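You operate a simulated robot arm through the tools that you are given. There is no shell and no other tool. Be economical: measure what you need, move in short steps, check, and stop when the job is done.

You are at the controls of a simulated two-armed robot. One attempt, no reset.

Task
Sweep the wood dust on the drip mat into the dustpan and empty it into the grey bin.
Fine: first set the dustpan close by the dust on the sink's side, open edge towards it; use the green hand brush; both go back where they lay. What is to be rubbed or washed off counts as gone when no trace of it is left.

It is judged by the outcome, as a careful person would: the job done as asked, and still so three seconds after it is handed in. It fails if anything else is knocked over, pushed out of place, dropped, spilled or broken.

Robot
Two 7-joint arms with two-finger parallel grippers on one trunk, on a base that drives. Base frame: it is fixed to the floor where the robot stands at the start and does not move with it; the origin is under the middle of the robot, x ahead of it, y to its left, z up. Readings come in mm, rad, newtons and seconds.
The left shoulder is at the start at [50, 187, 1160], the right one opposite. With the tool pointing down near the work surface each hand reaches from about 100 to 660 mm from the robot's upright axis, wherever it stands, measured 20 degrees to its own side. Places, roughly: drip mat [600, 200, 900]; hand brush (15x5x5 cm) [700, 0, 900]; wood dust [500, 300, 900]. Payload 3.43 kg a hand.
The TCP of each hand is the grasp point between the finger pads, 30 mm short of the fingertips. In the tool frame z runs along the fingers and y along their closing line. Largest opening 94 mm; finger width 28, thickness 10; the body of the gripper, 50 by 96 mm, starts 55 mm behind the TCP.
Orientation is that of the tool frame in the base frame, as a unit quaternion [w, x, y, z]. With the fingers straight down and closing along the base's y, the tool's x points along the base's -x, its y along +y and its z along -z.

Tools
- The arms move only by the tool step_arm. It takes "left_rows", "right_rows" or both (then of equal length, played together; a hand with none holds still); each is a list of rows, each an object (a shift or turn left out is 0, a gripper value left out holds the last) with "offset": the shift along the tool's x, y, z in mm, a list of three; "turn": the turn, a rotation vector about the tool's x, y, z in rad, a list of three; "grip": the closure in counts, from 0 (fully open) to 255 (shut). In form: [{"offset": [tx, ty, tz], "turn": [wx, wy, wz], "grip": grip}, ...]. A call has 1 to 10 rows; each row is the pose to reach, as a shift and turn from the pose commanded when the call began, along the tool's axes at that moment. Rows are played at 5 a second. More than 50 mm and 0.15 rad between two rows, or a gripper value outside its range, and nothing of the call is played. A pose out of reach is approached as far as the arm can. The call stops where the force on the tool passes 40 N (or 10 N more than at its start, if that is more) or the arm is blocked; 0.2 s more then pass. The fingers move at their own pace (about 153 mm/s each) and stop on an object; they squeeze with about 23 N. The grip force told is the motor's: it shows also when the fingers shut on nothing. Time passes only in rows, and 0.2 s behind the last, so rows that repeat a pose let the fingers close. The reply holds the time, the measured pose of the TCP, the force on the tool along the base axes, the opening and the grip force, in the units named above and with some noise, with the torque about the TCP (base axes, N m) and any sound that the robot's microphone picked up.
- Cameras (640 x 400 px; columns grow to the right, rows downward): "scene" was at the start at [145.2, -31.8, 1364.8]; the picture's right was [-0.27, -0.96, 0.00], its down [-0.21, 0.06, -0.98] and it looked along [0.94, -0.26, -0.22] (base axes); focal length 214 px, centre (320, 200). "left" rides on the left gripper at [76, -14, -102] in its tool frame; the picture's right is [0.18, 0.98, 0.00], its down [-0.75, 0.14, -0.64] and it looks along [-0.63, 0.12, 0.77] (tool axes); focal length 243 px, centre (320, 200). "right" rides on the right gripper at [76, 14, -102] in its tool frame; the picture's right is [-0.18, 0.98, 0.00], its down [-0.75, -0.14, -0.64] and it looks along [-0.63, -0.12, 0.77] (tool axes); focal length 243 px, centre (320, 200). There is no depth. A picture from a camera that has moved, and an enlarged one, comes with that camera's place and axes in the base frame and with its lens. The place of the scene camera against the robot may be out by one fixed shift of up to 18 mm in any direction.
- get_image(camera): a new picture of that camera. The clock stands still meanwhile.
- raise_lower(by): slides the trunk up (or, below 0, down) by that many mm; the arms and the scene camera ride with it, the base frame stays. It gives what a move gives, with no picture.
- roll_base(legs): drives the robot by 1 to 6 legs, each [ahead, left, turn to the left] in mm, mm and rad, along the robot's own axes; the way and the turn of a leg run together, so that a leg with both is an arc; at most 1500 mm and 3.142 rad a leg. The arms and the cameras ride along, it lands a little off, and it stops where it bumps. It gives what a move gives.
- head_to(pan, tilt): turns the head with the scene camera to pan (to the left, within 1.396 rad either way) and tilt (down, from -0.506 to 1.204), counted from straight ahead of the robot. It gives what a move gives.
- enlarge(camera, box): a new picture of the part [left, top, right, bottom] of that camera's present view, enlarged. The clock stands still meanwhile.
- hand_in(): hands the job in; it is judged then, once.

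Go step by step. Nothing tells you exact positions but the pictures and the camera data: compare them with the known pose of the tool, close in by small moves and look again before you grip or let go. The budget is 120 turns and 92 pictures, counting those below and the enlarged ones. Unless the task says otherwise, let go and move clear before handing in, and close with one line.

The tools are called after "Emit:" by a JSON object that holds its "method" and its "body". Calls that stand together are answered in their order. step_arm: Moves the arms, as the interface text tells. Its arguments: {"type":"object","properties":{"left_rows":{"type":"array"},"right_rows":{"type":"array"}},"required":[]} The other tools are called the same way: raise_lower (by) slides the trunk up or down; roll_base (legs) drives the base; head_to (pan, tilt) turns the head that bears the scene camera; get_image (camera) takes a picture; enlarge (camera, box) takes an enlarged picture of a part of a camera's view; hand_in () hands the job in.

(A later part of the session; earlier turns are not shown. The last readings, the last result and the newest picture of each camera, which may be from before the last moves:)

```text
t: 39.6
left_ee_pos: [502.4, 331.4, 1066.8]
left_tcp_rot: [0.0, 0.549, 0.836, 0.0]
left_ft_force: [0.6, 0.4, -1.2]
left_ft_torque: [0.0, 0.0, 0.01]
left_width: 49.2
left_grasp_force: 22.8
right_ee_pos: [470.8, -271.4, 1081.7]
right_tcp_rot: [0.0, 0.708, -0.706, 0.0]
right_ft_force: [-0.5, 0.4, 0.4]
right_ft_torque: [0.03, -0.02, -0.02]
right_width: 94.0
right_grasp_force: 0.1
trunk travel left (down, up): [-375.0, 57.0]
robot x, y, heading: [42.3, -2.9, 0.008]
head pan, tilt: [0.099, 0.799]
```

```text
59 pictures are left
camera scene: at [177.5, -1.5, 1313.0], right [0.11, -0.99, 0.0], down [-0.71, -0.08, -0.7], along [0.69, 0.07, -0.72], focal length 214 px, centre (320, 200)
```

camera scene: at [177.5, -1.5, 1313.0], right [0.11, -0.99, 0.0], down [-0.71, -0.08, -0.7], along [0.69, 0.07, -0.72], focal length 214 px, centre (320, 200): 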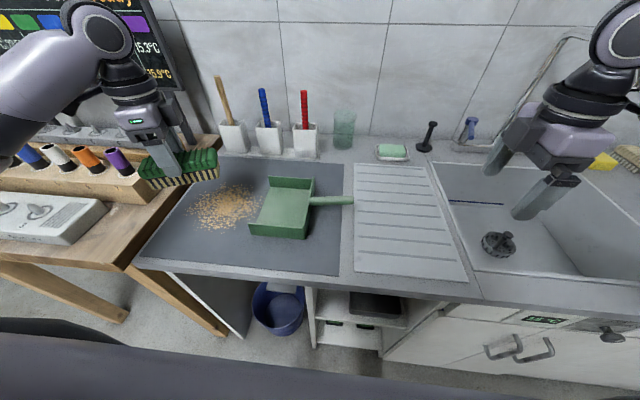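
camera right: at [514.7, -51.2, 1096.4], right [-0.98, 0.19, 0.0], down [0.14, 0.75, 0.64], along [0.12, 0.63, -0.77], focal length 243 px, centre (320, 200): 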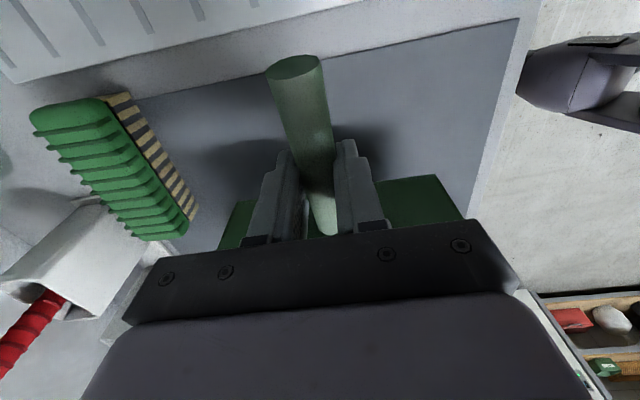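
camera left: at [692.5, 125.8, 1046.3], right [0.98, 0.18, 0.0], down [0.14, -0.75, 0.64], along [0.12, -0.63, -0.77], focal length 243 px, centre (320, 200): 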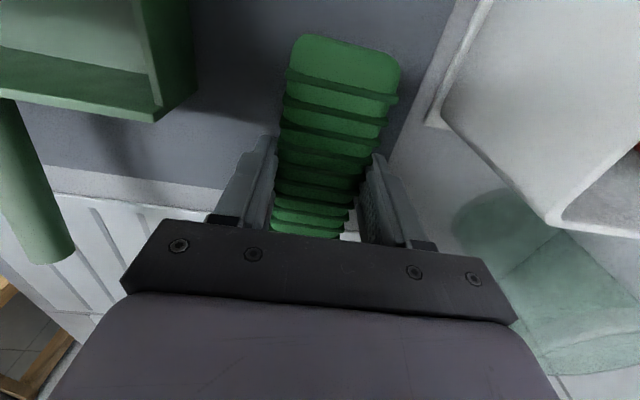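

The base is back to square. The right hand goes back to the pan's handle to hold it while sweeping.

Emit:
{"method": "step_arm", "body": {"right_rows": [{"offset": [-45, -12, 0]}, {"offset": [-90, -24, 0]}, {"offset": [-135, -36, 0]}, {"offset": [-180, -48, 0]}, {"offset": [-225, -60, 0]}, {"offset": [-270, -69, 0]}, {"offset": [-292, -69, 20]}, {"offset": [-292, -69, 60]}, {"offset": [-292, -69, 90]}, {"offset": [-292, -69, 90]}]}}

Emit:
{"method": "get_image", "body": {"camera": "right"}}

```text
t: 41.8
left_ee_pos: [503.2, 331.5, 1068.3]
left_tcp_rot: [0.0, 0.55, 0.835, 0.0]
left_ft_force: [-0.3, -0.3, -1.9]
left_ft_torque: [0.0, -0.01, -0.01]
left_width: 49.5
left_grasp_force: 22.4
right_ee_pos: [538.5, 22.0, 992.6]
right_tcp_rot: [-0.001, 0.708, -0.706, -0.001]
right_ft_force: [-0.4, 0.8, 0.3]
right_ft_torque: [0.0, 0.01, 0.04]
right_width: 93.9
right_grasp_force: 0.1
trunk travel left (down, up): [-375.0, 57.0]
robot x, y, heading: [43.1, -4.7, 0.006]
head pan, tilt: [0.099, 0.799]
```

```text
58 pictures are left
camera right: at [524.5, -56.2, 1094.6], right [-0.98, 0.18, 0.0], down [0.14, 0.75, 0.64], along [0.12, 0.63, -0.77], focal length 243 px, centre (320, 200)
```

right: 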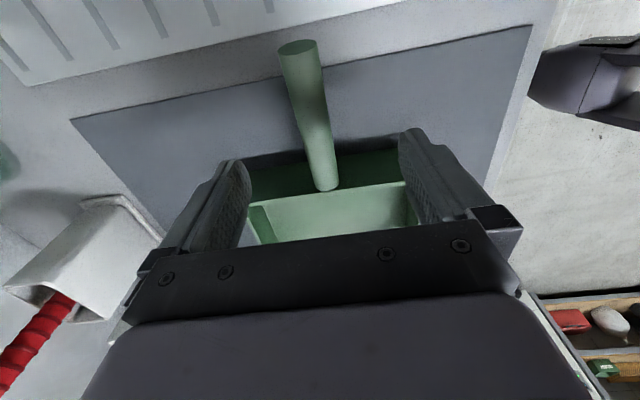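

The handle is centred between the fingers. I lower and close on it.

Emit:
{"method": "step_arm", "body": {"right_rows": [{"offset": [0, 0, 25]}, {"offset": [0, 0, 48]}, {"offset": [0, 0, 48]}, {"offset": [0, 0, 48], "grip": 150}, {"offset": [0, 0, 48], "grip": 255}, {"offset": [0, 0, 48], "grip": 255}]}}

Emit:
{"method": "enlarge", "body": {"camera": "scene", "box": [130, 130, 370, 280]}}

Emit:
{"method": "get_image", "body": {"camera": "left"}}

```text
t: 43.2
left_ee_pos: [502.6, 330.1, 1067.5]
left_tcp_rot: [0.0, 0.55, 0.835, 0.0]
left_ft_force: [-0.7, -0.8, -1.7]
left_ft_torque: [0.01, 0.04, 0.01]
left_width: 49.3
left_grasp_force: 22.9
right_ee_pos: [538.0, 22.4, 945.5]
right_tcp_rot: [-0.001, 0.707, -0.707, 0.0]
right_ft_force: [3.2, -0.7, 1.9]
right_ft_torque: [-0.06, -0.14, -0.23]
right_width: 21.3
right_grasp_force: 23.4
trunk travel left (down, up): [-375.0, 57.0]
robot x, y, heading: [40.5, -2.2, 0.011]
head pan, tilt: [0.099, 0.799]
```

```text
2.67 times, centred on (250, 205) of scene
camera zoom: at [177.7, -1.7, 1312.9], right [0.11, -0.99, 0.0], down [-0.71, -0.08, -0.7], along [0.69, 0.07, -0.72], focal length 572 px, centre (507, 187)
```

zoom: 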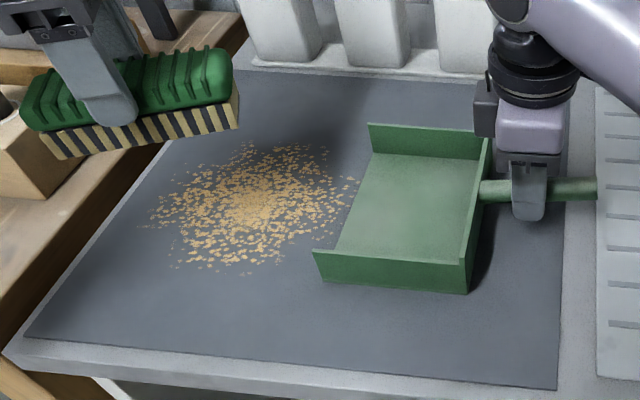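

```text
56 pictures are left
camera left: at [459.8, 395.5, 1171.4], right [0.83, 0.56, 0.0], down [0.43, -0.64, 0.64], along [0.36, -0.53, -0.77], focal length 243 px, centre (320, 200)
```

left: 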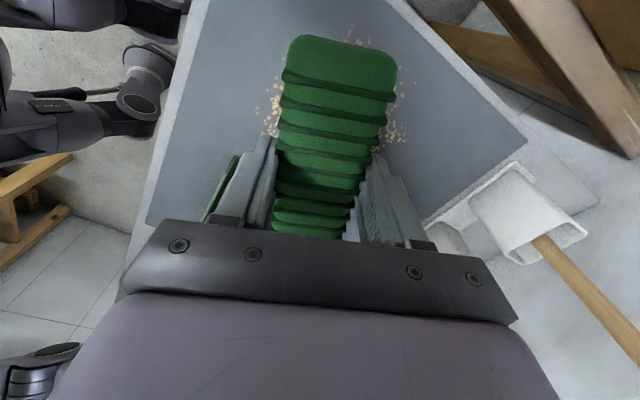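

The pan is held firmly. Now I turn the brush so it lies along x and move to the far-left side of the dust, still high.

Emit:
{"method": "step_arm", "body": {"left_rows": [{"offset": [10, 4, 0], "turn": [0, 0, -0.14]}, {"offset": [20, 8, 0], "turn": [0, 0, -0.28]}, {"offset": [30, 12, 0], "turn": [0, 0, -0.42]}, {"offset": [40, 16, 0], "turn": [0, 0, -0.56]}, {"offset": [50, 20, 0], "turn": [0, 0, -0.71]}, {"offset": [60, 25, 0], "turn": [0, 0, -0.86]}, {"offset": [70, 30, 0], "turn": [0, 0, -1.01]}, {"offset": [78, 33, 20], "turn": [0, 0, -1.16]}, {"offset": [78, 33, 50], "turn": [0, 0, -1.164]}, {"offset": [78, 33, 70], "turn": [0, 0, -1.164]}]}}

Emit:
{"method": "get_image", "body": {"camera": "left"}}

Emit:
{"method": "enlarge", "body": {"camera": "scene", "box": [110, 130, 350, 280]}}

```text
t: 45.4
left_ee_pos: [501.1, 415.2, 996.5]
left_tcp_rot: [0.0, 0.001, 1.0, 0.0]
left_ft_force: [0.2, 0.0, -0.5]
left_ft_torque: [0.01, -0.03, 0.0]
left_width: 49.6
left_grasp_force: 23.2
right_ee_pos: [538.0, 21.0, 944.2]
right_tcp_rot: [-0.001, 0.708, -0.706, 0.0]
right_ft_force: [1.2, -0.5, 1.7]
right_ft_torque: [-0.03, -0.05, -0.18]
right_width: 21.4
right_grasp_force: 23.1
trunk travel left (down, up): [-375.0, 57.0]
robot x, y, heading: [37.5, -4.9, 0.009]
head pan, tilt: [0.099, 0.799]
```

```text
55 pictures are left
camera left: at [425.1, 401.1, 1101.1], right [-0.18, 0.98, 0.0], down [0.75, 0.14, 0.64], along [0.63, 0.12, -0.77], focal length 243 px, centre (320, 200)
```

left: 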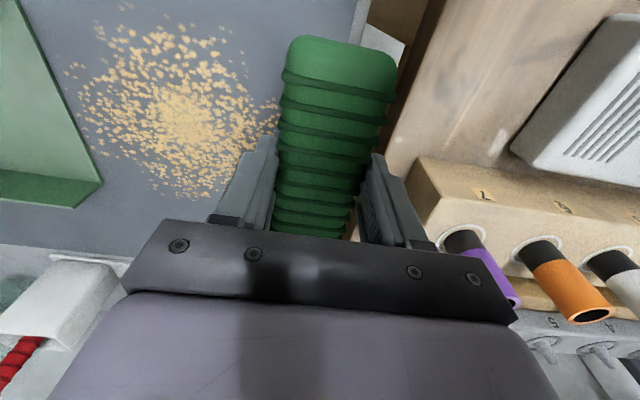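

```text
2.67 times, centred on (230, 205) of scene
camera zoom: at [177.5, -1.7, 1313.0], right [0.11, -0.99, 0.0], down [-0.71, -0.08, -0.7], along [0.69, 0.07, -0.72], focal length 572 px, centre (560, 187)
```

zoom: 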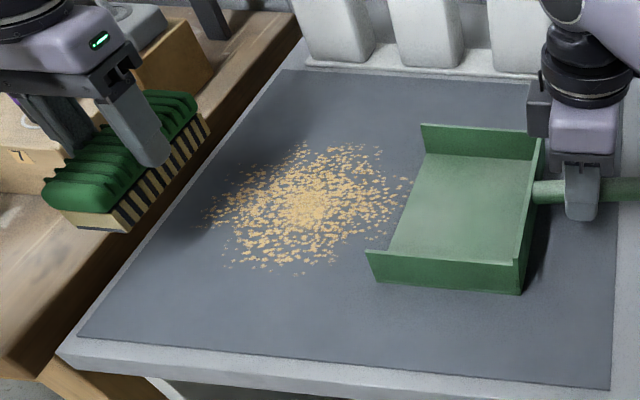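

The dust spans x 450–615. I lower the brush at the left side of it until it touches the mat.

Emit:
{"method": "step_arm", "body": {"left_rows": [{"offset": [-4, 4, 20]}, {"offset": [-4, 4, 42]}, {"offset": [-4, 4, 50]}, {"offset": [-4, 4, 52]}, {"offset": [-4, 4, 53.5]}, {"offset": [-4, 4, 53.5]}]}}

Emit:
{"method": "get_image", "body": {"camera": "left"}}

Emit:
{"method": "enlarge", "body": {"camera": "scene", "box": [110, 130, 350, 280]}}

```text
t: 46.8
left_ee_pos: [505.3, 419.2, 944.1]
left_tcp_rot: [0.001, -0.001, 1.0, 0.0]
left_ft_force: [0.0, -0.4, -1.6]
left_ft_torque: [0.01, 0.01, -0.01]
left_width: 49.2
left_grasp_force: 22.8
right_ee_pos: [537.7, 21.1, 944.2]
right_tcp_rot: [0.0, 0.708, -0.706, -0.001]
right_ft_force: [0.6, -0.1, 1.6]
right_ft_torque: [-0.02, -0.03, -0.16]
right_width: 21.3
right_grasp_force: 23.1
trunk travel left (down, up): [-375.0, 57.0]
robot x, y, heading: [43.4, -6.4, 0.008]
head pan, tilt: [0.099, 0.799]
```

```text
53 pictures are left
camera left: at [429.7, 405.6, 1047.7], right [-0.18, 0.98, 0.0], down [0.75, 0.14, 0.64], along [0.63, 0.12, -0.77], focal length 243 px, centre (320, 200)
```

left: 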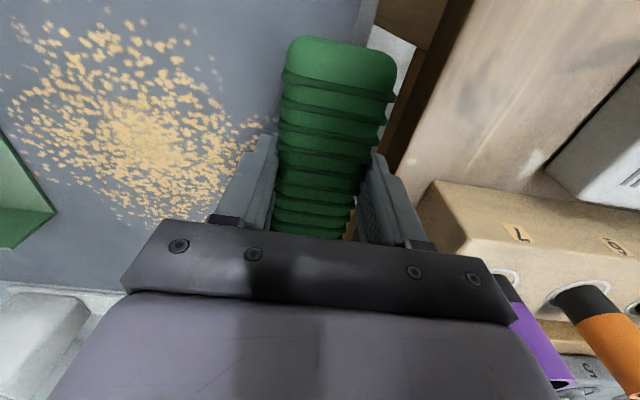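

```text
2.67 times, centred on (230, 205) of scene
camera zoom: at [177.4, -1.7, 1313.0], right [0.11, -0.99, 0.0], down [-0.71, -0.08, -0.7], along [0.69, 0.07, -0.72], focal length 572 px, centre (560, 187)
```

zoom: 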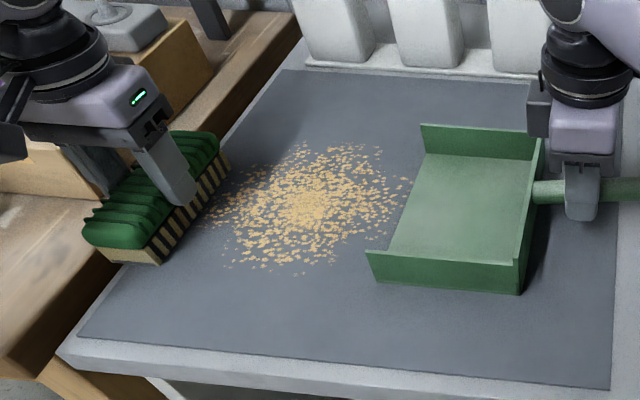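

The brush is positioned, almost touching. I go down by millimetres to contact.

Emit:
{"method": "step_arm", "body": {"left_rows": [{"offset": [0, 0, 0.7]}, {"offset": [0, 0, 1.4]}, {"offset": [0, 0, 2.1]}, {"offset": [0, 0, 2.1]}]}}

```text
t: 47.8
left_ee_pos: [505.0, 419.7, 942.6]
left_tcp_rot: [0.001, 0.001, 1.0, 0.0]
left_ft_force: [-1.1, 0.6, 5.9]
left_ft_torque: [-0.02, 0.15, -0.01]
left_width: 49.4
left_grasp_force: 23.2
right_ee_pos: [537.7, 22.0, 944.4]
right_tcp_rot: [0.0, 0.708, -0.706, -0.001]
right_ft_force: [0.0, -0.9, 0.0]
right_ft_torque: [-0.12, -0.06, -0.04]
right_width: 21.7
right_grasp_force: 23.3
trunk travel left (down, up): [-375.0, 57.0]
robot x, y, heading: [39.5, -3.8, 0.006]
head pan, tilt: [0.099, 0.799]
```

Contact with about 7 N. I sweep the first stroke diagonally toward the pan, stopping just short of the lip.

Emit:
{"method": "step_arm", "body": {"left_rows": [{"offset": [-3, -18, 0]}, {"offset": [-6, -36, 0]}, {"offset": [-9, -54, 0]}, {"offset": [-12, -72, 0]}, {"offset": [-15, -90, 0]}, {"offset": [-18, -108, 0]}, {"offset": [-21, -126, 0]}, {"offset": [-24, -144, 0]}, {"offset": [-27, -160, 0]}, {"offset": [-30, -174, 0]}]}}

Emit:
{"method": "enlarge", "body": {"camera": "scene", "box": [130, 130, 370, 280]}}

Emit:
{"method": "get_image", "body": {"camera": "left"}}

```text
t: 50.0
left_ee_pos: [535.1, 244.7, 941.7]
left_tcp_rot: [0.001, 0.0, 1.0, 0.0]
left_ft_force: [-0.8, 9.5, 15.8]
left_ft_torque: [0.32, 0.37, -0.03]
left_width: 49.5
left_grasp_force: 22.8
right_ee_pos: [537.0, 22.3, 945.3]
right_tcp_rot: [-0.001, 0.709, -0.706, 0.0]
right_ft_force: [0.7, -0.4, 0.2]
right_ft_torque: [-0.16, 0.0, 0.01]
right_width: 21.4
right_grasp_force: 22.9
trunk travel left (down, up): [-375.0, 57.0]
robot x, y, heading: [41.6, -5.1, 0.009]
head pan, tilt: [0.099, 0.799]
```

```text
2.67 times, centred on (250, 205) of scene
camera zoom: at [176.1, -1.3, 1313.2], right [0.11, -0.99, 0.0], down [-0.71, -0.08, -0.7], along [0.69, 0.07, -0.72], focal length 572 px, centre (507, 187)
```

zoom: 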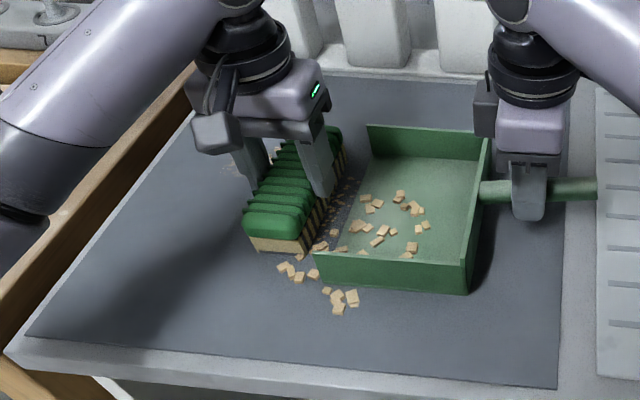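

```text
50 pictures are left
camera left: at [459.8, 231.3, 1045.9], right [-0.18, 0.98, 0.0], down [0.75, 0.14, 0.64], along [0.63, 0.12, -0.77], focal length 243 px, centre (320, 200)
```

left: 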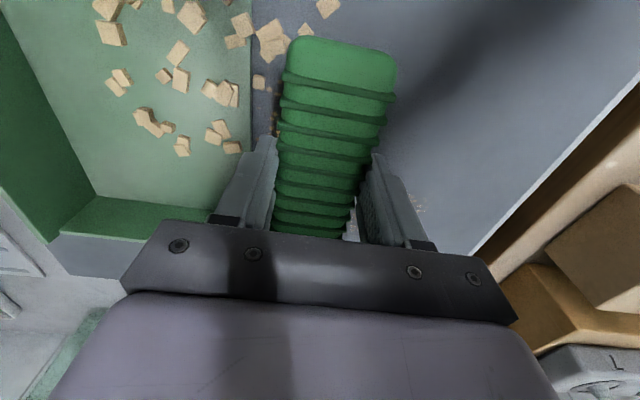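

The stroke turns the dust into loose chips, many already in the pan; a few rolled out on the near side. I shift 10 mm toward me for wall clearance and push over the lip into the pan.

Emit:
{"method": "step_arm", "body": {"left_rows": [{"offset": [5, -6, -1]}, {"offset": [10, -13, -2.5]}, {"offset": [10, -24, -3]}, {"offset": [10, -36, -3]}, {"offset": [10, -48, -3]}, {"offset": [10, -60, -3]}, {"offset": [10, -72, -3]}, {"offset": [10, -72, -3]}]}}

Emit:
{"method": "enlarge", "body": {"camera": "scene", "box": [130, 130, 370, 280]}}

Emit:
{"method": "get_image", "body": {"camera": "left"}}

```text
t: 51.8
left_ee_pos: [524.5, 174.2, 945.9]
left_tcp_rot: [0.0, -0.001, 1.0, 0.001]
left_ft_force: [3.1, 15.9, 6.1]
left_ft_torque: [0.4, 0.08, -0.5]
left_width: 54.7
left_grasp_force: 23.3
right_ee_pos: [536.6, 21.5, 944.5]
right_tcp_rot: [-0.001, -0.707, 0.707, -0.001]
right_ft_force: [-1.0, -19.2, 3.5]
right_ft_torque: [-0.41, -0.48, 0.53]
right_width: 21.8
right_grasp_force: 23.5
trunk travel left (down, up): [-375.0, 57.0]
robot x, y, heading: [44.8, -4.8, 0.005]
head pan, tilt: [0.099, 0.799]
```

```text
2.67 times, centred on (250, 205) of scene
camera zoom: at [176.3, -2.1, 1313.0], right [0.11, -0.99, 0.0], down [-0.71, -0.08, -0.7], along [0.69, 0.07, -0.72], focal length 572 px, centre (507, 187)
```

zoom: 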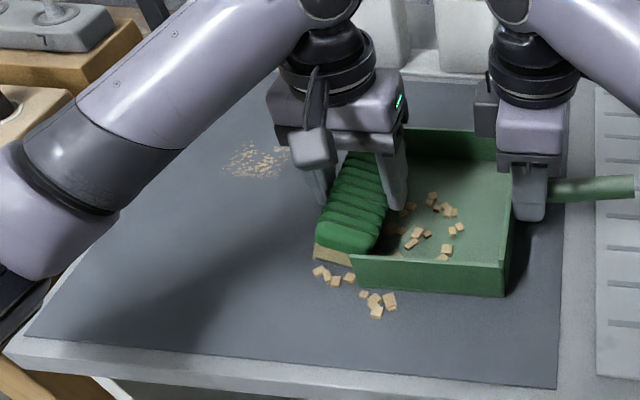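

```text
48 pictures are left
camera left: at [448.5, 159.3, 1049.3], right [-0.19, 0.98, 0.0], down [0.75, 0.14, 0.64], along [0.63, 0.12, -0.77], focal length 243 px, centre (320, 200)
```

left: 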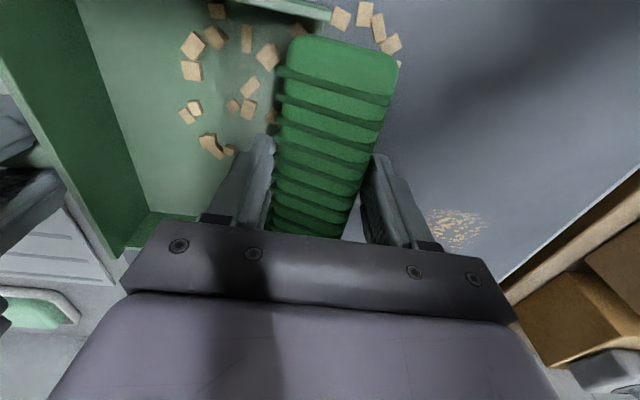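

The brush's near end caught the near pan wall, and the pan slid about 40 mm along the right grip. I back the brush off, lift it, and look.

Emit:
{"method": "step_arm", "body": {"left_rows": [{"offset": [0, 8, 0]}, {"offset": [0, 18, 0]}, {"offset": [0, 25, -30]}, {"offset": [0, 30, -75]}, {"offset": [0, 75, -110]}, {"offset": [0, 120, -120]}, {"offset": [0, 120, -120]}]}}

Emit:
{"method": "enlarge", "body": {"camera": "scene", "box": [130, 130, 370, 280]}}

Emit:
{"method": "get_image", "body": {"camera": "left"}}

Emit:
{"method": "get_image", "body": {"camera": "right"}}

```text
refused: row 5 steps farther than a row can; nothing moved
```

```text
2.67 times, centred on (250, 205) of scene
camera zoom: at [176.3, -2.1, 1313.0], right [0.11, -0.99, 0.0], down [-0.71, -0.08, -0.7], along [0.69, 0.07, -0.72], focal length 572 px, centre (507, 187)
```

zoom: 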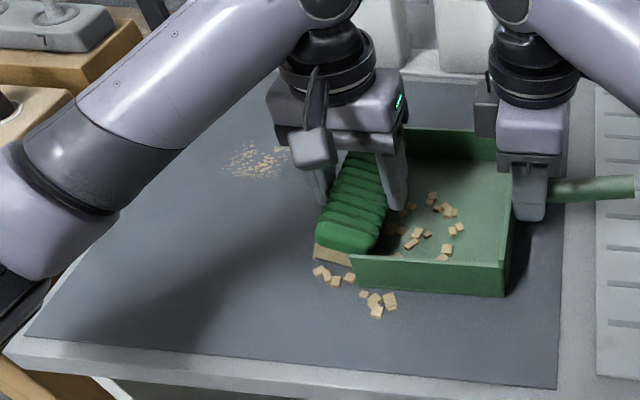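

```text
46 pictures are left
camera left: at [448.5, 159.3, 1049.3], right [-0.19, 0.98, 0.0], down [0.75, 0.14, 0.64], along [0.63, 0.12, -0.77], focal length 243 px, centre (320, 200)
```

left: 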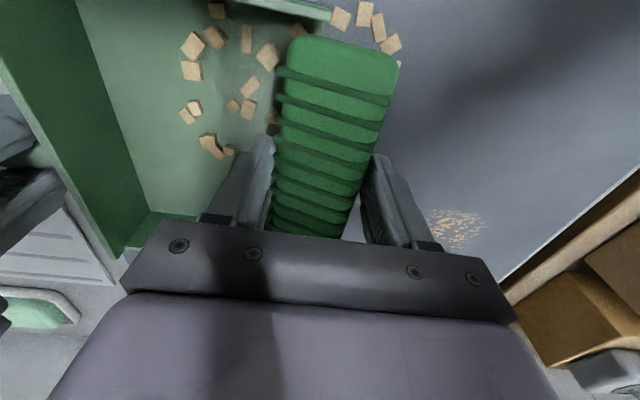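

```text
45 pictures are left
camera right: at [523.2, -55.5, 1046.3], right [-0.98, 0.18, 0.0], down [0.14, 0.75, 0.64], along [0.12, 0.63, -0.77], focal length 243 px, centre (320, 200)
```

right: 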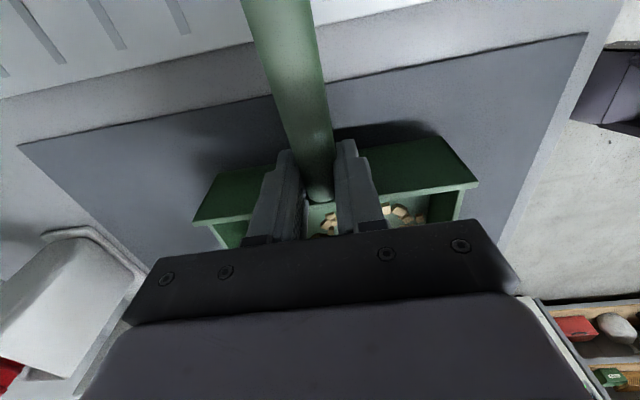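

The step was too long, so nothing moved; I redo it with smaller rows.

Emit:
{"method": "step_arm", "body": {"left_rows": [{"offset": [0, 6, 0]}, {"offset": [0, 12, -2]}, {"offset": [0, 14, -30]}, {"offset": [0, 20, -70]}, {"offset": [0, 50, -100]}, {"offset": [0, 90, -110]}, {"offset": [0, 130, -110]}, {"offset": [0, 150, -110]}, {"offset": [0, 150, -110]}]}}

Emit:
{"method": "enlarge", "body": {"camera": "scene", "box": [130, 130, 370, 280]}}

Emit:
{"method": "get_image", "body": {"camera": "left"}}

```text
t: 53.8
left_ee_pos: [527.2, 322.0, 1053.6]
left_tcp_rot: [0.0, 0.0, 1.0, 0.0]
left_ft_force: [0.2, -0.3, -1.1]
left_ft_torque: [0.0, 0.03, 0.01]
left_width: 54.0
left_grasp_force: 22.9
right_ee_pos: [539.2, 22.0, 944.2]
right_tcp_rot: [-0.001, 0.708, -0.706, 0.0]
right_ft_force: [-0.4, 0.5, -1.4]
right_ft_torque: [-0.02, -0.06, -0.06]
right_width: 21.3
right_grasp_force: 23.5
trunk travel left (down, up): [-375.0, 57.0]
robot x, y, heading: [43.4, -7.5, 0.01]
head pan, tilt: [0.099, 0.799]
```

```text
2.67 times, centred on (250, 205) of scene
camera zoom: at [177.7, -1.6, 1312.9], right [0.11, -0.99, 0.0], down [-0.71, -0.08, -0.7], along [0.69, 0.07, -0.72], focal length 572 px, centre (507, 187)
```

zoom: 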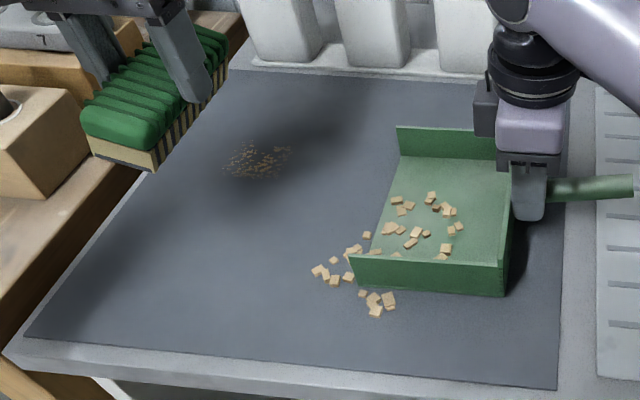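

```text
43 pictures are left
camera left: at [450.4, 308.1, 1157.2], right [-0.18, 0.98, 0.0], down [0.75, 0.14, 0.64], along [0.63, 0.12, -0.77], focal length 243 px, centre (320, 200)
```

left: 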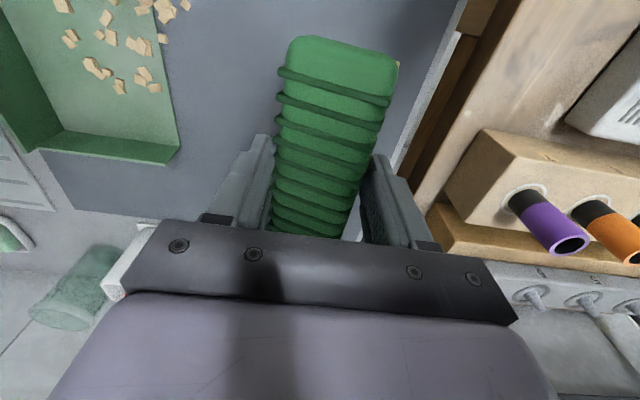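

The pan holds most of the chips; a few lie at its near front corner and outside, and a patch of dust remains. I'll lift the pan level out of the way, gather the strays with the brush, then set the pan back.

Emit:
{"method": "step_arm", "body": {"right_rows": [{"offset": [0, 0, -5]}, {"offset": [0, 0, -20]}, {"offset": [0, 0, -45]}, {"offset": [0, 0, -70]}, {"offset": [0, 0, -90]}, {"offset": [25, 0, -100]}, {"offset": [60, 0, -100]}, {"offset": [100, 0, -100]}, {"offset": [130, 0, -100]}, {"offset": [150, 0, -100]}]}}

Emit:
{"method": "enlarge", "body": {"camera": "scene", "box": [130, 130, 370, 280]}}

```text
t: 56.0
left_ee_pos: [526.1, 320.2, 1053.6]
left_tcp_rot: [0.0, 0.0, 1.0, 0.0]
left_ft_force: [0.7, -0.6, -0.7]
left_ft_torque: [0.0, 0.0, -0.01]
left_width: 54.1
left_grasp_force: 23.2
right_ee_pos: [537.4, -129.5, 1042.1]
right_tcp_rot: [-0.001, 0.708, -0.706, -0.001]
right_ft_force: [0.3, -0.4, -1.5]
right_ft_torque: [-0.12, 0.0, -0.01]
right_width: 21.3
right_grasp_force: 23.8
trunk travel left (down, up): [-375.0, 57.0]
robot x, y, heading: [39.9, -6.8, 0.004]
head pan, tilt: [0.099, 0.799]
```

```text
2.67 times, centred on (250, 205) of scene
camera zoom: at [177.7, -1.9, 1312.9], right [0.11, -0.99, 0.0], down [-0.71, -0.08, -0.7], along [0.69, 0.07, -0.72], focal length 572 px, centre (507, 187)
```

zoom: 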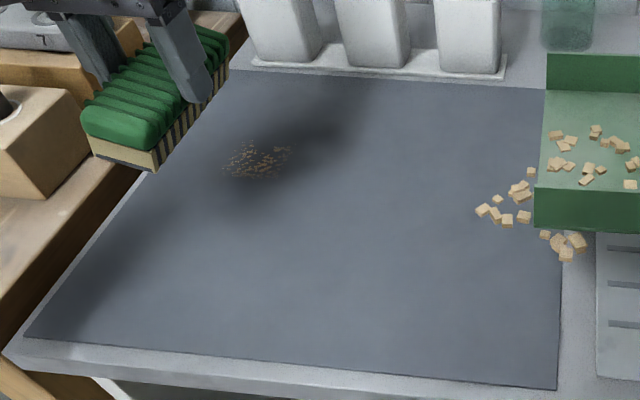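

The stray chips rode along with the pan, so they count as in the pan; only a small dust patch near [589,313] remains on the mat. I set the pan back down in front of that patch.

Emit:
{"method": "step_arm", "body": {"right_rows": [{"offset": [-30, -4, 0]}, {"offset": [-70, -10, 0]}, {"offset": [-110, -16, 0]}, {"offset": [-150, -22, 0]}, {"offset": [-185, -22, 0]}, {"offset": [-185, -22, 30]}, {"offset": [-185, -22, 65]}, {"offset": [-185, -22, 88]}, {"offset": [-185, -22, 96]}, {"offset": [-185, -22, 98]}]}}

Emit:
{"method": "enlarge", "body": {"camera": "scene", "box": [130, 130, 370, 280]}}

```text
t: 58.2
left_ee_pos: [527.0, 322.1, 1052.9]
left_tcp_rot: [0.0, 0.002, 1.0, 0.0]
left_ft_force: [-0.6, -0.1, -2.1]
left_ft_torque: [0.01, 0.02, 0.0]
left_width: 54.0
left_grasp_force: 23.4
right_ee_pos: [562.4, 55.9, 946.7]
right_tcp_rot: [0.0, 0.708, -0.706, 0.0]
right_ft_force: [-0.7, 0.5, -1.9]
right_ft_torque: [-0.1, 0.01, -0.01]
right_width: 21.2
right_grasp_force: 23.3
trunk travel left (down, up): [-375.0, 57.0]
robot x, y, heading: [40.9, -2.6, 0.011]
head pan, tilt: [0.099, 0.799]
```

```text
2.67 times, centred on (250, 205) of scene
camera zoom: at [177.7, -1.6, 1312.9], right [0.11, -0.99, 0.0], down [-0.71, -0.08, -0.7], along [0.69, 0.07, -0.72], focal length 572 px, centre (507, 187)
```

zoom: 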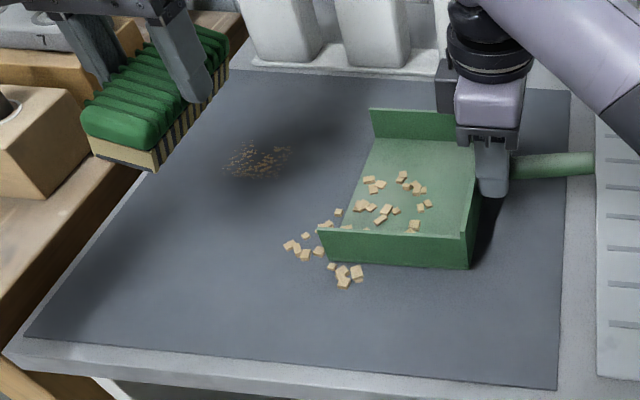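

I lower the pan the last 2 mm, and bring the brush down behind the remaining patch, correcting its slight skew.

Emit:
{"method": "step_arm", "body": {"right_rows": [{"offset": [0, 0, 1]}, {"offset": [0, 0, 2]}, {"offset": [0, 0, 2]}, {"offset": [0, 0, 2]}, {"offset": [0, 0, 2]}, {"offset": [0, 0, 2]}, {"offset": [0, 0, 2]}, {"offset": [0, 0, 2]}], "left_rows": [{"offset": [-15, 30, 0], "turn": [0, 0, -0.07]}, {"offset": [-31, 58, 0], "turn": [0, 0, -0.07]}, {"offset": [-31, 58, 40], "turn": [0, 0, -0.07]}, {"offset": [-31, 58, 80], "turn": [0, 0, -0.07]}, {"offset": [-31, 58, 104], "turn": [0, 0, -0.07]}, {"offset": [-31, 58, 109], "turn": [0, 0, -0.07]}, {"offset": [-31, 58, 110.5], "turn": [0, 0, -0.07]}, {"offset": [-31, 58, 110.5], "turn": [0, 0, -0.07]}]}}

Emit:
{"method": "enlarge", "body": {"camera": "scene", "box": [130, 130, 370, 280]}}

Emit:
{"method": "get_image", "body": {"camera": "left"}}

```text
t: 60.0
left_ee_pos: [557.7, 380.0, 945.6]
left_tcp_rot: [0.003, -0.034, 0.999, -0.001]
left_ft_force: [1.7, -0.4, 8.8]
left_ft_torque: [-0.11, 0.07, -0.12]
left_width: 53.6
left_grasp_force: 23.6
right_ee_pos: [561.2, 56.8, 945.4]
right_tcp_rot: [-0.002, 0.708, -0.706, 0.0]
right_ft_force: [-0.6, 0.6, -2.6]
right_ft_torque: [-0.07, -0.02, 0.02]
right_width: 21.5
right_grasp_force: 22.6
trunk travel left (down, up): [-375.0, 57.0]
robot x, y, heading: [44.6, -4.1, 0.006]
head pan, tilt: [0.099, 0.799]
```

```text
2.67 times, centred on (250, 205) of scene
camera zoom: at [177.0, -2.2, 1313.2], right [0.11, -0.99, 0.0], down [-0.71, -0.08, -0.7], along [0.69, 0.07, -0.72], focal length 572 px, centre (507, 187)
```

zoom: 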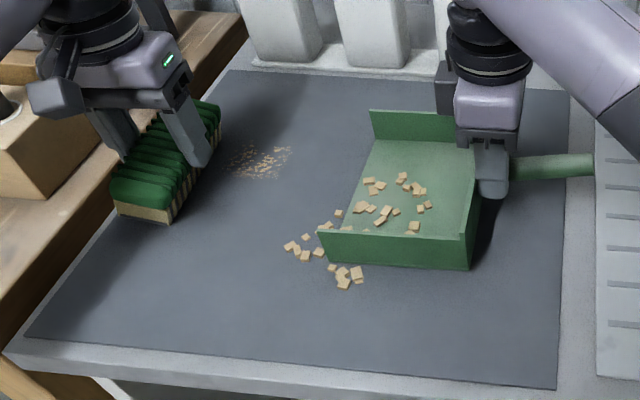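

```text
39 pictures are left
camera left: at [482.1, 360.7, 1048.7], right [-0.25, 0.97, 0.0], down [0.74, 0.19, 0.64], along [0.62, 0.16, -0.76], focal length 243 px, centre (320, 200)
```

left: 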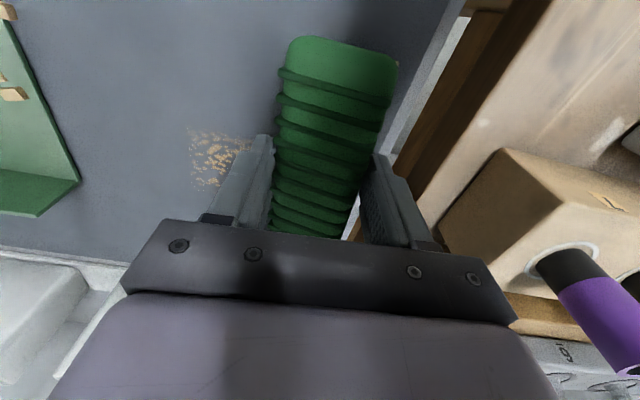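

The brush is behind the patch. I sweep it straight toward the pan.

Emit:
{"method": "step_arm", "body": {"left_rows": [{"offset": [1, -16, -1]}, {"offset": [2.2, -32, -1]}, {"offset": [3.4, -48, -1]}, {"offset": [4.5, -64, -1]}, {"offset": [5.6, -80, -1]}, {"offset": [6.7, -96, -1]}, {"offset": [7.8, -112, -1]}, {"offset": [9, -128, -1]}, {"offset": [10, -142, -1.5]}, {"offset": [10.6, -151, -2]}]}}

Emit:
{"method": "enlarge", "body": {"camera": "scene", "box": [130, 130, 370, 280]}}

Emit:
{"method": "get_image", "body": {"camera": "left"}}

```text
t: 62.2
left_ee_pos: [556.8, 228.3, 945.0]
left_tcp_rot: [-0.001, -0.034, 0.999, -0.001]
left_ft_force: [-0.7, -0.4, -0.5]
left_ft_torque: [0.01, 0.02, 0.0]
left_width: 53.4
left_grasp_force: 23.3
right_ee_pos: [561.9, 56.4, 944.0]
right_tcp_rot: [-0.001, 0.708, -0.706, 0.0]
right_ft_force: [0.4, -0.5, -1.0]
right_ft_torque: [-0.12, -0.01, -0.02]
right_width: 21.5
right_grasp_force: 23.1
trunk travel left (down, up): [-375.0, 57.0]
robot x, y, heading: [44.5, -5.9, 0.013]
head pan, tilt: [0.099, 0.799]
```

```text
2.67 times, centred on (250, 205) of scene
camera zoom: at [177.8, -1.8, 1312.8], right [0.11, -0.99, 0.0], down [-0.71, -0.08, -0.7], along [0.69, 0.07, -0.72], focal length 572 px, centre (507, 187)
```

zoom: 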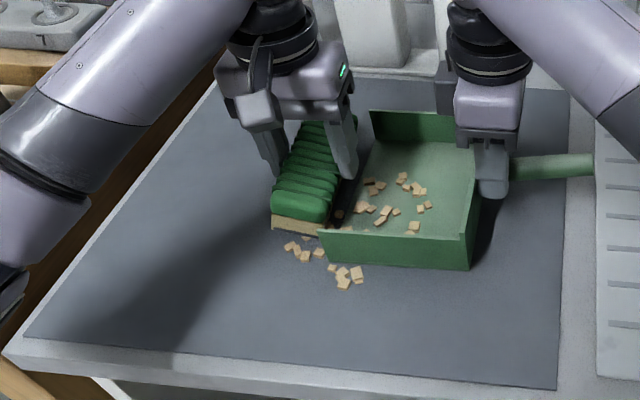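

```text
37 pictures are left
camera left: at [482.1, 209.7, 1049.2], right [-0.25, 0.97, 0.0], down [0.74, 0.19, 0.64], along [0.62, 0.16, -0.77], focal length 243 px, centre (320, 200)
```

left: 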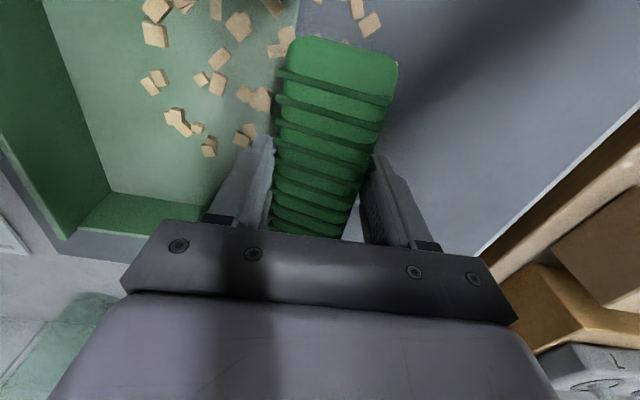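

The patch is swept up to the lip. I push gently over the lip, raised 3 mm, with clearance to both walls.

Emit:
{"method": "step_arm", "body": {"left_rows": [{"offset": [-3, -4, -2]}, {"offset": [-3.5, -10, -3]}, {"offset": [-3, -18, -3]}, {"offset": [-2.5, -26, -3]}, {"offset": [-2.5, -26, -3]}]}}

Emit:
{"method": "enlarge", "body": {"camera": "scene", "box": [130, 130, 370, 280]}}

```text
t: 63.4
left_ee_pos: [562.3, 204.8, 949.8]
left_tcp_rot: [-0.001, -0.035, 0.999, 0.0]
left_ft_force: [0.1, 1.6, 3.7]
left_ft_torque: [0.08, 0.24, -0.13]
left_width: 53.7
left_grasp_force: 23.4
right_ee_pos: [561.6, 55.7, 944.8]
right_tcp_rot: [-0.001, 0.708, -0.706, 0.0]
right_ft_force: [0.7, -0.4, -3.0]
right_ft_torque: [-0.26, 0.04, -0.06]
right_width: 21.1
right_grasp_force: 23.3
trunk travel left (down, up): [-375.0, 57.0]
robot x, y, heading: [41.6, -1.2, 0.004]
head pan, tilt: [0.099, 0.799]
```

```text
2.67 times, centred on (250, 205) of scene
camera zoom: at [177.5, -1.6, 1313.0], right [0.11, -0.99, 0.0], down [-0.71, -0.08, -0.7], along [0.69, 0.07, -0.72], focal length 572 px, centre (507, 187)
```

zoom: 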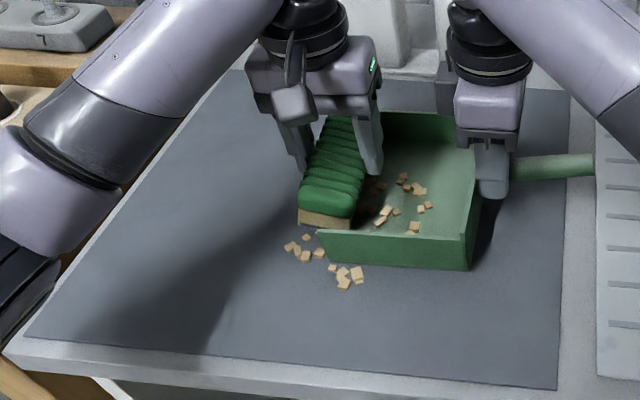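

The brush slid inside cleanly without shifting the pan. I continue 35 mm, then lift it straight up and away.

Emit:
{"method": "step_arm", "body": {"left_rows": [{"offset": [0.7, -10, 0]}, {"offset": [1.4, -20, 0]}, {"offset": [2, -30, 0]}, {"offset": [2, -30, -20]}, {"offset": [2, -30, -60]}, {"offset": [2, -30, -105]}, {"offset": [2, 10, -120]}, {"offset": [2, 55, -120]}, {"offset": [2, 100, -120]}, {"offset": [2, 145, -120]}]}}

Emit:
{"method": "get_image", "body": {"camera": "left"}}

Emit:
{"method": "enlarge", "body": {"camera": "scene", "box": [130, 130, 370, 280]}}

```text
t: 65.6
left_ee_pos: [548.0, 352.7, 1067.1]
left_tcp_rot: [0.0, -0.035, 0.999, 0.0]
left_ft_force: [1.0, 0.0, -2.6]
left_ft_torque: [0.03, -0.02, 0.0]
left_width: 53.5
left_grasp_force: 23.0
right_ee_pos: [560.8, 56.7, 944.3]
right_tcp_rot: [-0.001, 0.709, -0.705, -0.001]
right_ft_force: [-0.9, 0.2, -0.9]
right_ft_torque: [-0.1, -0.03, -0.04]
right_width: 21.4
right_grasp_force: 22.6
trunk travel left (down, up): [-375.0, 57.0]
robot x, y, heading: [41.8, -2.2, 0.012]
head pan, tilt: [0.099, 0.799]
```

```text
35 pictures are left
camera left: at [474.0, 333.4, 1171.4], right [-0.25, 0.97, 0.0], down [0.74, 0.19, 0.64], along [0.62, 0.16, -0.77], focal length 243 px, centre (320, 200)
```

left: 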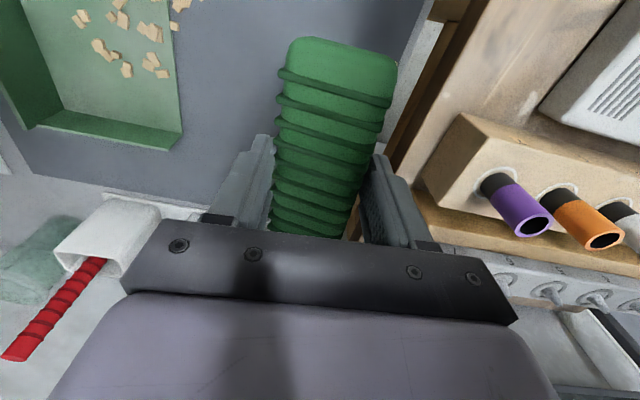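

```text
2.67 times, centred on (250, 205) of scene
camera zoom: at [177.5, -1.2, 1312.9], right [0.11, -0.99, 0.0], down [-0.71, -0.08, -0.7], along [0.69, 0.07, -0.72], focal length 572 px, centre (507, 187)
```

zoom: 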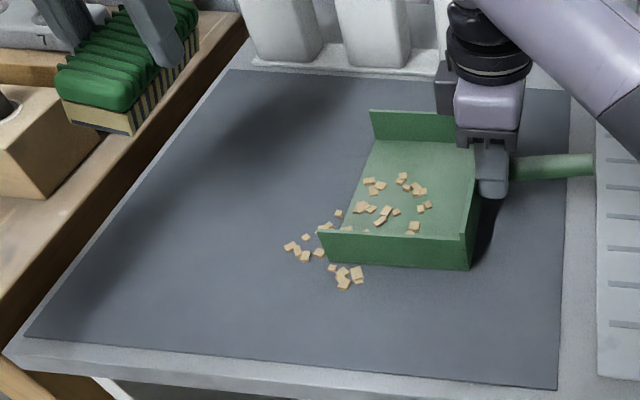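

The mat is clean and the chips are in/with the pan. I lift the pan level, pull both hands in, then back off and drive toward the bin to look at it.

Emit:
{"method": "step_arm", "body": {"right_rows": [{"offset": [0, 0, -5]}, {"offset": [0, 0, -20]}, {"offset": [0, 0, -45]}, {"offset": [0, 0, -75]}, {"offset": [0, 0, -105]}, {"offset": [0, 0, -135]}, {"offset": [10, 25, -160]}, {"offset": [30, 50, -170]}, {"offset": [55, 75, -170]}, {"offset": [75, 95, -170]}], "left_rows": [{"offset": [15, 0, -5]}, {"offset": [30, 0, -10]}, {"offset": [45, 0, -20]}, {"offset": [60, 0, -30]}, {"offset": [75, 0, -40]}, {"offset": [90, 0, -50]}, {"offset": [105, 0, -60]}, {"offset": [120, 0, -60]}, {"offset": [130, 0, -60]}, {"offset": [130, 0, -60]}]}}

Emit:
{"method": "roll_base", "body": {"legs": [[-120, 0, 0], [0, -420, 0]]}}

Emit:
{"method": "head_to", "body": {"pan": -0.6, "tilt": 0.6}}

Emit:
{"method": "get_image", "body": {"camera": "scene"}}

```text
t: 67.8
left_ee_pos: [419.1, 338.9, 1130.2]
left_tcp_rot: [-0.001, -0.035, 0.999, 0.001]
left_ft_force: [-0.2, -0.2, -0.5]
left_ft_torque: [-0.01, -0.01, 0.02]
left_width: 53.4
left_grasp_force: 22.8
right_ee_pos: [463.8, -20.8, 1111.9]
right_tcp_rot: [0.0, 0.708, -0.706, 0.0]
right_ft_force: [0.6, 0.3, -2.0]
right_ft_torque: [-0.14, 0.0, 0.01]
right_width: 21.1
right_grasp_force: 22.8
trunk travel left (down, up): [-375.0, 57.0]
robot x, y, heading: [41.2, -4.9, 0.009]
head pan, tilt: [0.099, 0.799]
```

```text
t: 72.9
left_ee_pos: [300.5, -82.7, 1130.8]
left_tcp_rot: [0.0, -0.035, 0.999, 0.001]
left_ft_force: [1.0, -0.9, -0.8]
left_ft_torque: [-0.01, 0.02, -0.01]
left_width: 53.4
left_grasp_force: 23.5
right_ee_pos: [348.0, -442.4, 1111.4]
right_tcp_rot: [-0.001, 0.709, -0.705, -0.001]
right_ft_force: [0.0, 0.0, -2.0]
right_ft_torque: [-0.09, 0.01, 0.01]
right_width: 21.4
right_grasp_force: 23.0
trunk travel left (down, up): [-375.0, 57.0]
robot x, y, heading: [-76.9, -425.2, 0.007]
head pan, tilt: [0.099, 0.799]
```

```text
t: 74.0
left_ee_pos: [300.5, -81.1, 1131.2]
left_tcp_rot: [0.0, -0.035, 0.999, 0.0]
left_ft_force: [0.4, -0.6, -2.1]
left_ft_torque: [-0.01, 0.01, -0.01]
left_width: 53.4
left_grasp_force: 23.1
right_ee_pos: [347.7, -441.4, 1112.1]
right_tcp_rot: [-0.001, 0.709, -0.706, -0.001]
right_ft_force: [0.2, -0.9, -1.4]
right_ft_torque: [-0.13, -0.04, 0.01]
right_width: 21.3
right_grasp_force: 22.4
trunk travel left (down, up): [-375.0, 57.0]
robot x, y, heading: [-75.7, -424.4, 0.01]
head pan, tilt: [-0.6, 0.6]
```

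```text
33 pictures are left
camera scene: at [53.5, -481.5, 1329.8], right [-0.56, -0.83, 0.0], down [-0.47, 0.32, -0.82], along [0.68, -0.46, -0.57], focal length 214 px, centre (320, 200)
```

scene: 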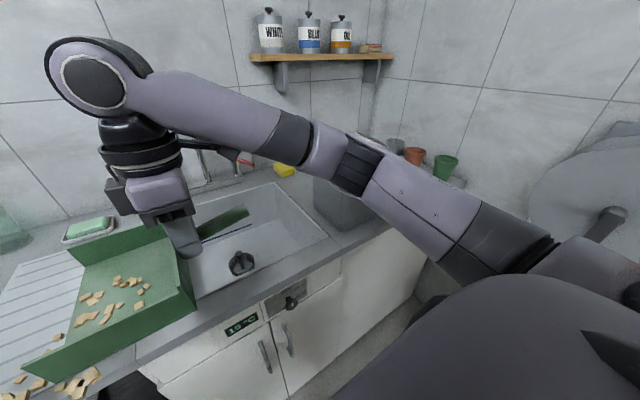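

The pan holds its load. Before driving further right I raise the trunk and check the free floor on the right.

Emit:
{"method": "raise_lower", "body": {"by": 56}}

Emit:
{"method": "head_to", "body": {"pan": -1.25, "tilt": 0.35}}

Emit:
{"method": "get_image", "body": {"camera": "scene"}}

```text
t: 75.0
left_ee_pos: [301.4, -81.4, 1185.8]
left_tcp_rot: [-0.001, -0.035, 0.999, 0.001]
left_ft_force: [0.1, -0.9, -1.3]
left_ft_torque: [-0.01, 0.01, -0.01]
left_width: 53.4
left_grasp_force: 22.8
right_ee_pos: [348.9, -441.7, 1168.2]
right_tcp_rot: [0.0, 0.709, -0.705, -0.001]
right_ft_force: [0.6, -0.2, -2.3]
right_ft_torque: [-0.1, 0.01, -0.01]
right_width: 21.2
right_grasp_force: 23.5
trunk travel left (down, up): [-431.0, 1.0]
robot x, y, heading: [-76.0, -426.5, 0.007]
head pan, tilt: [-0.6, 0.6]
```

```text
t: 76.0
left_ee_pos: [300.4, -81.9, 1186.1]
left_tcp_rot: [0.0, -0.035, 0.999, 0.0]
left_ft_force: [0.3, 0.4, -1.3]
left_ft_torque: [0.01, 0.0, 0.03]
left_width: 53.4
left_grasp_force: 22.9
right_ee_pos: [347.6, -442.3, 1168.1]
right_tcp_rot: [0.0, 0.709, -0.705, 0.0]
right_ft_force: [0.2, 0.0, -1.4]
right_ft_torque: [-0.07, 0.01, -0.01]
right_width: 21.3
right_grasp_force: 23.0
trunk travel left (down, up): [-431.0, 1.0]
robot x, y, heading: [-73.3, -427.9, 0.01]
head pan, tilt: [-1.25, 0.351]
```

```text
32 pictures are left
camera scene: at [10.4, -520.3, 1408.6], right [-0.95, -0.32, 0.0], down [-0.11, 0.33, -0.94], along [0.3, -0.89, -0.34], focal length 214 px, centre (320, 200)
```

scene: 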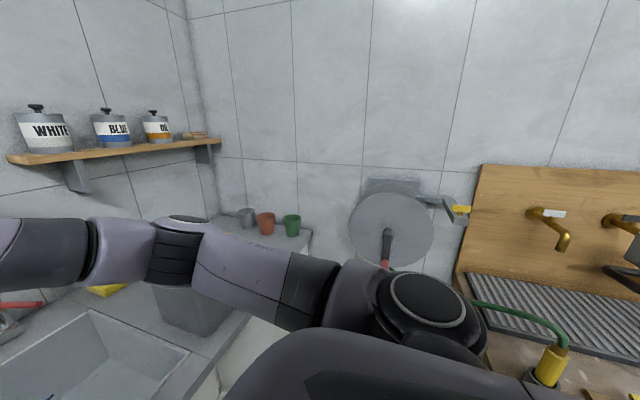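

There's room to move right. I drive 250 mm further and look at the bin.

Emit:
{"method": "roll_base", "body": {"legs": [[0, -250, 0]]}}

Emit:
{"method": "head_to", "body": {"pan": -0.3, "tilt": 0.75}}

Emit:
{"method": "get_image", "body": {"camera": "scene"}}

```text
t: 78.5
left_ee_pos: [306.0, -308.4, 1185.6]
left_tcp_rot: [-0.001, -0.035, 0.999, 0.0]
left_ft_force: [0.6, 1.1, -2.0]
left_ft_torque: [-0.02, 0.03, 0.01]
left_width: 53.0
left_grasp_force: 22.6
right_ee_pos: [351.9, -667.2, 1168.6]
right_tcp_rot: [0.0, 0.708, -0.706, 0.0]
right_ft_force: [-0.7, -0.8, -1.5]
right_ft_torque: [-0.1, 0.01, 0.01]
right_width: 21.4
right_grasp_force: 22.6
trunk travel left (down, up): [-431.0, 1.0]
robot x, y, heading: [-70.5, -655.6, 0.005]
head pan, tilt: [-1.25, 0.351]
stopped in leg 1: the robot was blocked; the commanded pose is now the measured one
```

```text
t: 79.8
left_ee_pos: [305.6, -308.2, 1186.4]
left_tcp_rot: [-0.001, -0.035, 0.999, 0.0]
left_ft_force: [0.6, 0.5, -1.2]
left_ft_torque: [0.01, 0.0, 0.01]
left_width: 53.3
left_grasp_force: 22.9
right_ee_pos: [352.1, -666.9, 1168.9]
right_tcp_rot: [0.0, 0.708, -0.706, 0.0]
right_ft_force: [0.7, 0.3, -1.7]
right_ft_torque: [-0.1, 0.01, 0.01]
right_width: 21.4
right_grasp_force: 22.9
trunk travel left (down, up): [-431.0, 1.0]
robot x, y, heading: [-71.7, -654.8, 0.007]
head pan, tilt: [-0.3, 0.75]
```

```text
31 pictures are left
camera scene: at [63.7, -681.8, 1373.0], right [-0.29, -0.96, 0.0], down [-0.65, 0.2, -0.73], along [0.7, -0.21, -0.68], focal length 214 px, centre (320, 200)
```

scene: 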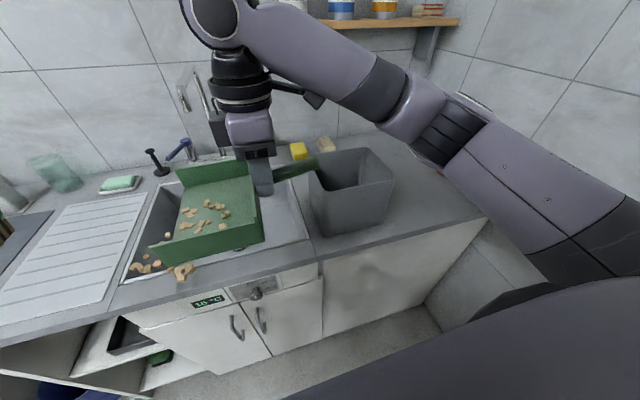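

The bin opening is about x 400–560, y -795–-965, rim z≈1070. For pouring I want the pan's open edge facing right, so I turn the pan the other way round while moving right and up.

Emit:
{"method": "step_arm", "body": {"right_rows": [{"offset": [7, -6, -6], "turn": [0, 0, 0.12]}, {"offset": [14, -12, -12], "turn": [0, 0, 0.26]}, {"offset": [21, -18, -18], "turn": [0, 0, 0.4]}, {"offset": [28, -24, -24], "turn": [0, 0, 0.54]}, {"offset": [35, -30, -30], "turn": [0, 0, 0.69]}, {"offset": [42, -36, -36], "turn": [0, 0, 0.84]}, {"offset": [49, -42, -42], "turn": [0, 0, 0.99]}, {"offset": [56, -48, -48], "turn": [0, 0, 1.14]}, {"offset": [63, -54, -54], "turn": [0, 0, 1.29]}, {"offset": [70, -54, -55], "turn": [0, 0, 1.43]}]}}

Emit:
{"method": "step_arm", "body": {"right_rows": [{"offset": [0, 0, 0], "turn": [0, 0, 0.13]}, {"offset": [0, 0, 0], "turn": [0, 0, 0.27]}, {"offset": [0, 0, 0], "turn": [0, 0, 0.41]}, {"offset": [0, 0, 0], "turn": [0, 0, 0.55]}, {"offset": [0, 0, 0], "turn": [0, 0, 0.69]}, {"offset": [0, 0, 0], "turn": [0, 0, 0.83]}, {"offset": [0, 0, 0], "turn": [0, 0, 0.97]}]}}

Emit:
{"method": "get_image", "body": {"camera": "scene"}}

```text
t: 82.0
left_ee_pos: [306.4, -308.2, 1185.9]
left_tcp_rot: [0.0, -0.034, 0.999, -0.001]
left_ft_force: [0.9, 0.0, -0.9]
left_ft_torque: [0.0, 0.01, -0.01]
left_width: 53.1
left_grasp_force: 22.7
right_ee_pos: [405.2, -738.2, 1223.0]
right_tcp_rot: [0.0, -0.07, 0.998, 0.0]
right_ft_force: [0.6, 0.9, -1.3]
right_ft_torque: [-0.02, 0.13, -0.02]
right_width: 21.5
right_grasp_force: 22.7
trunk travel left (down, up): [-431.0, 1.0]
robot x, y, heading: [-73.0, -652.1, 0.004]
head pan, tilt: [-0.3, 0.75]
```

```text
t: 83.6
left_ee_pos: [306.2, -308.0, 1186.2]
left_tcp_rot: [0.001, -0.034, 0.999, 0.0]
left_ft_force: [0.0, 0.0, -1.6]
left_ft_torque: [0.0, 0.0, 0.0]
left_width: 53.0
left_grasp_force: 22.9
right_ee_pos: [405.5, -737.5, 1223.4]
right_tcp_rot: [0.0, 0.403, 0.915, 0.001]
right_ft_force: [0.5, 0.4, -1.9]
right_ft_torque: [0.08, 0.08, -0.01]
right_width: 21.5
right_grasp_force: 22.6
trunk travel left (down, up): [-431.0, 1.0]
robot x, y, heading: [-70.3, -654.2, 0.006]
head pan, tilt: [-0.3, 0.75]
```

```text
30 pictures are left
camera scene: at [63.7, -681.8, 1372.9], right [-0.29, -0.96, 0.0], down [-0.65, 0.2, -0.73], along [0.7, -0.21, -0.68], focal length 214 px, centre (320, 200)
```

scene: 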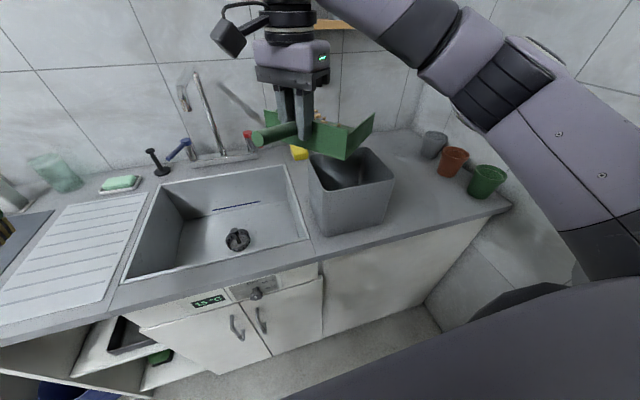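

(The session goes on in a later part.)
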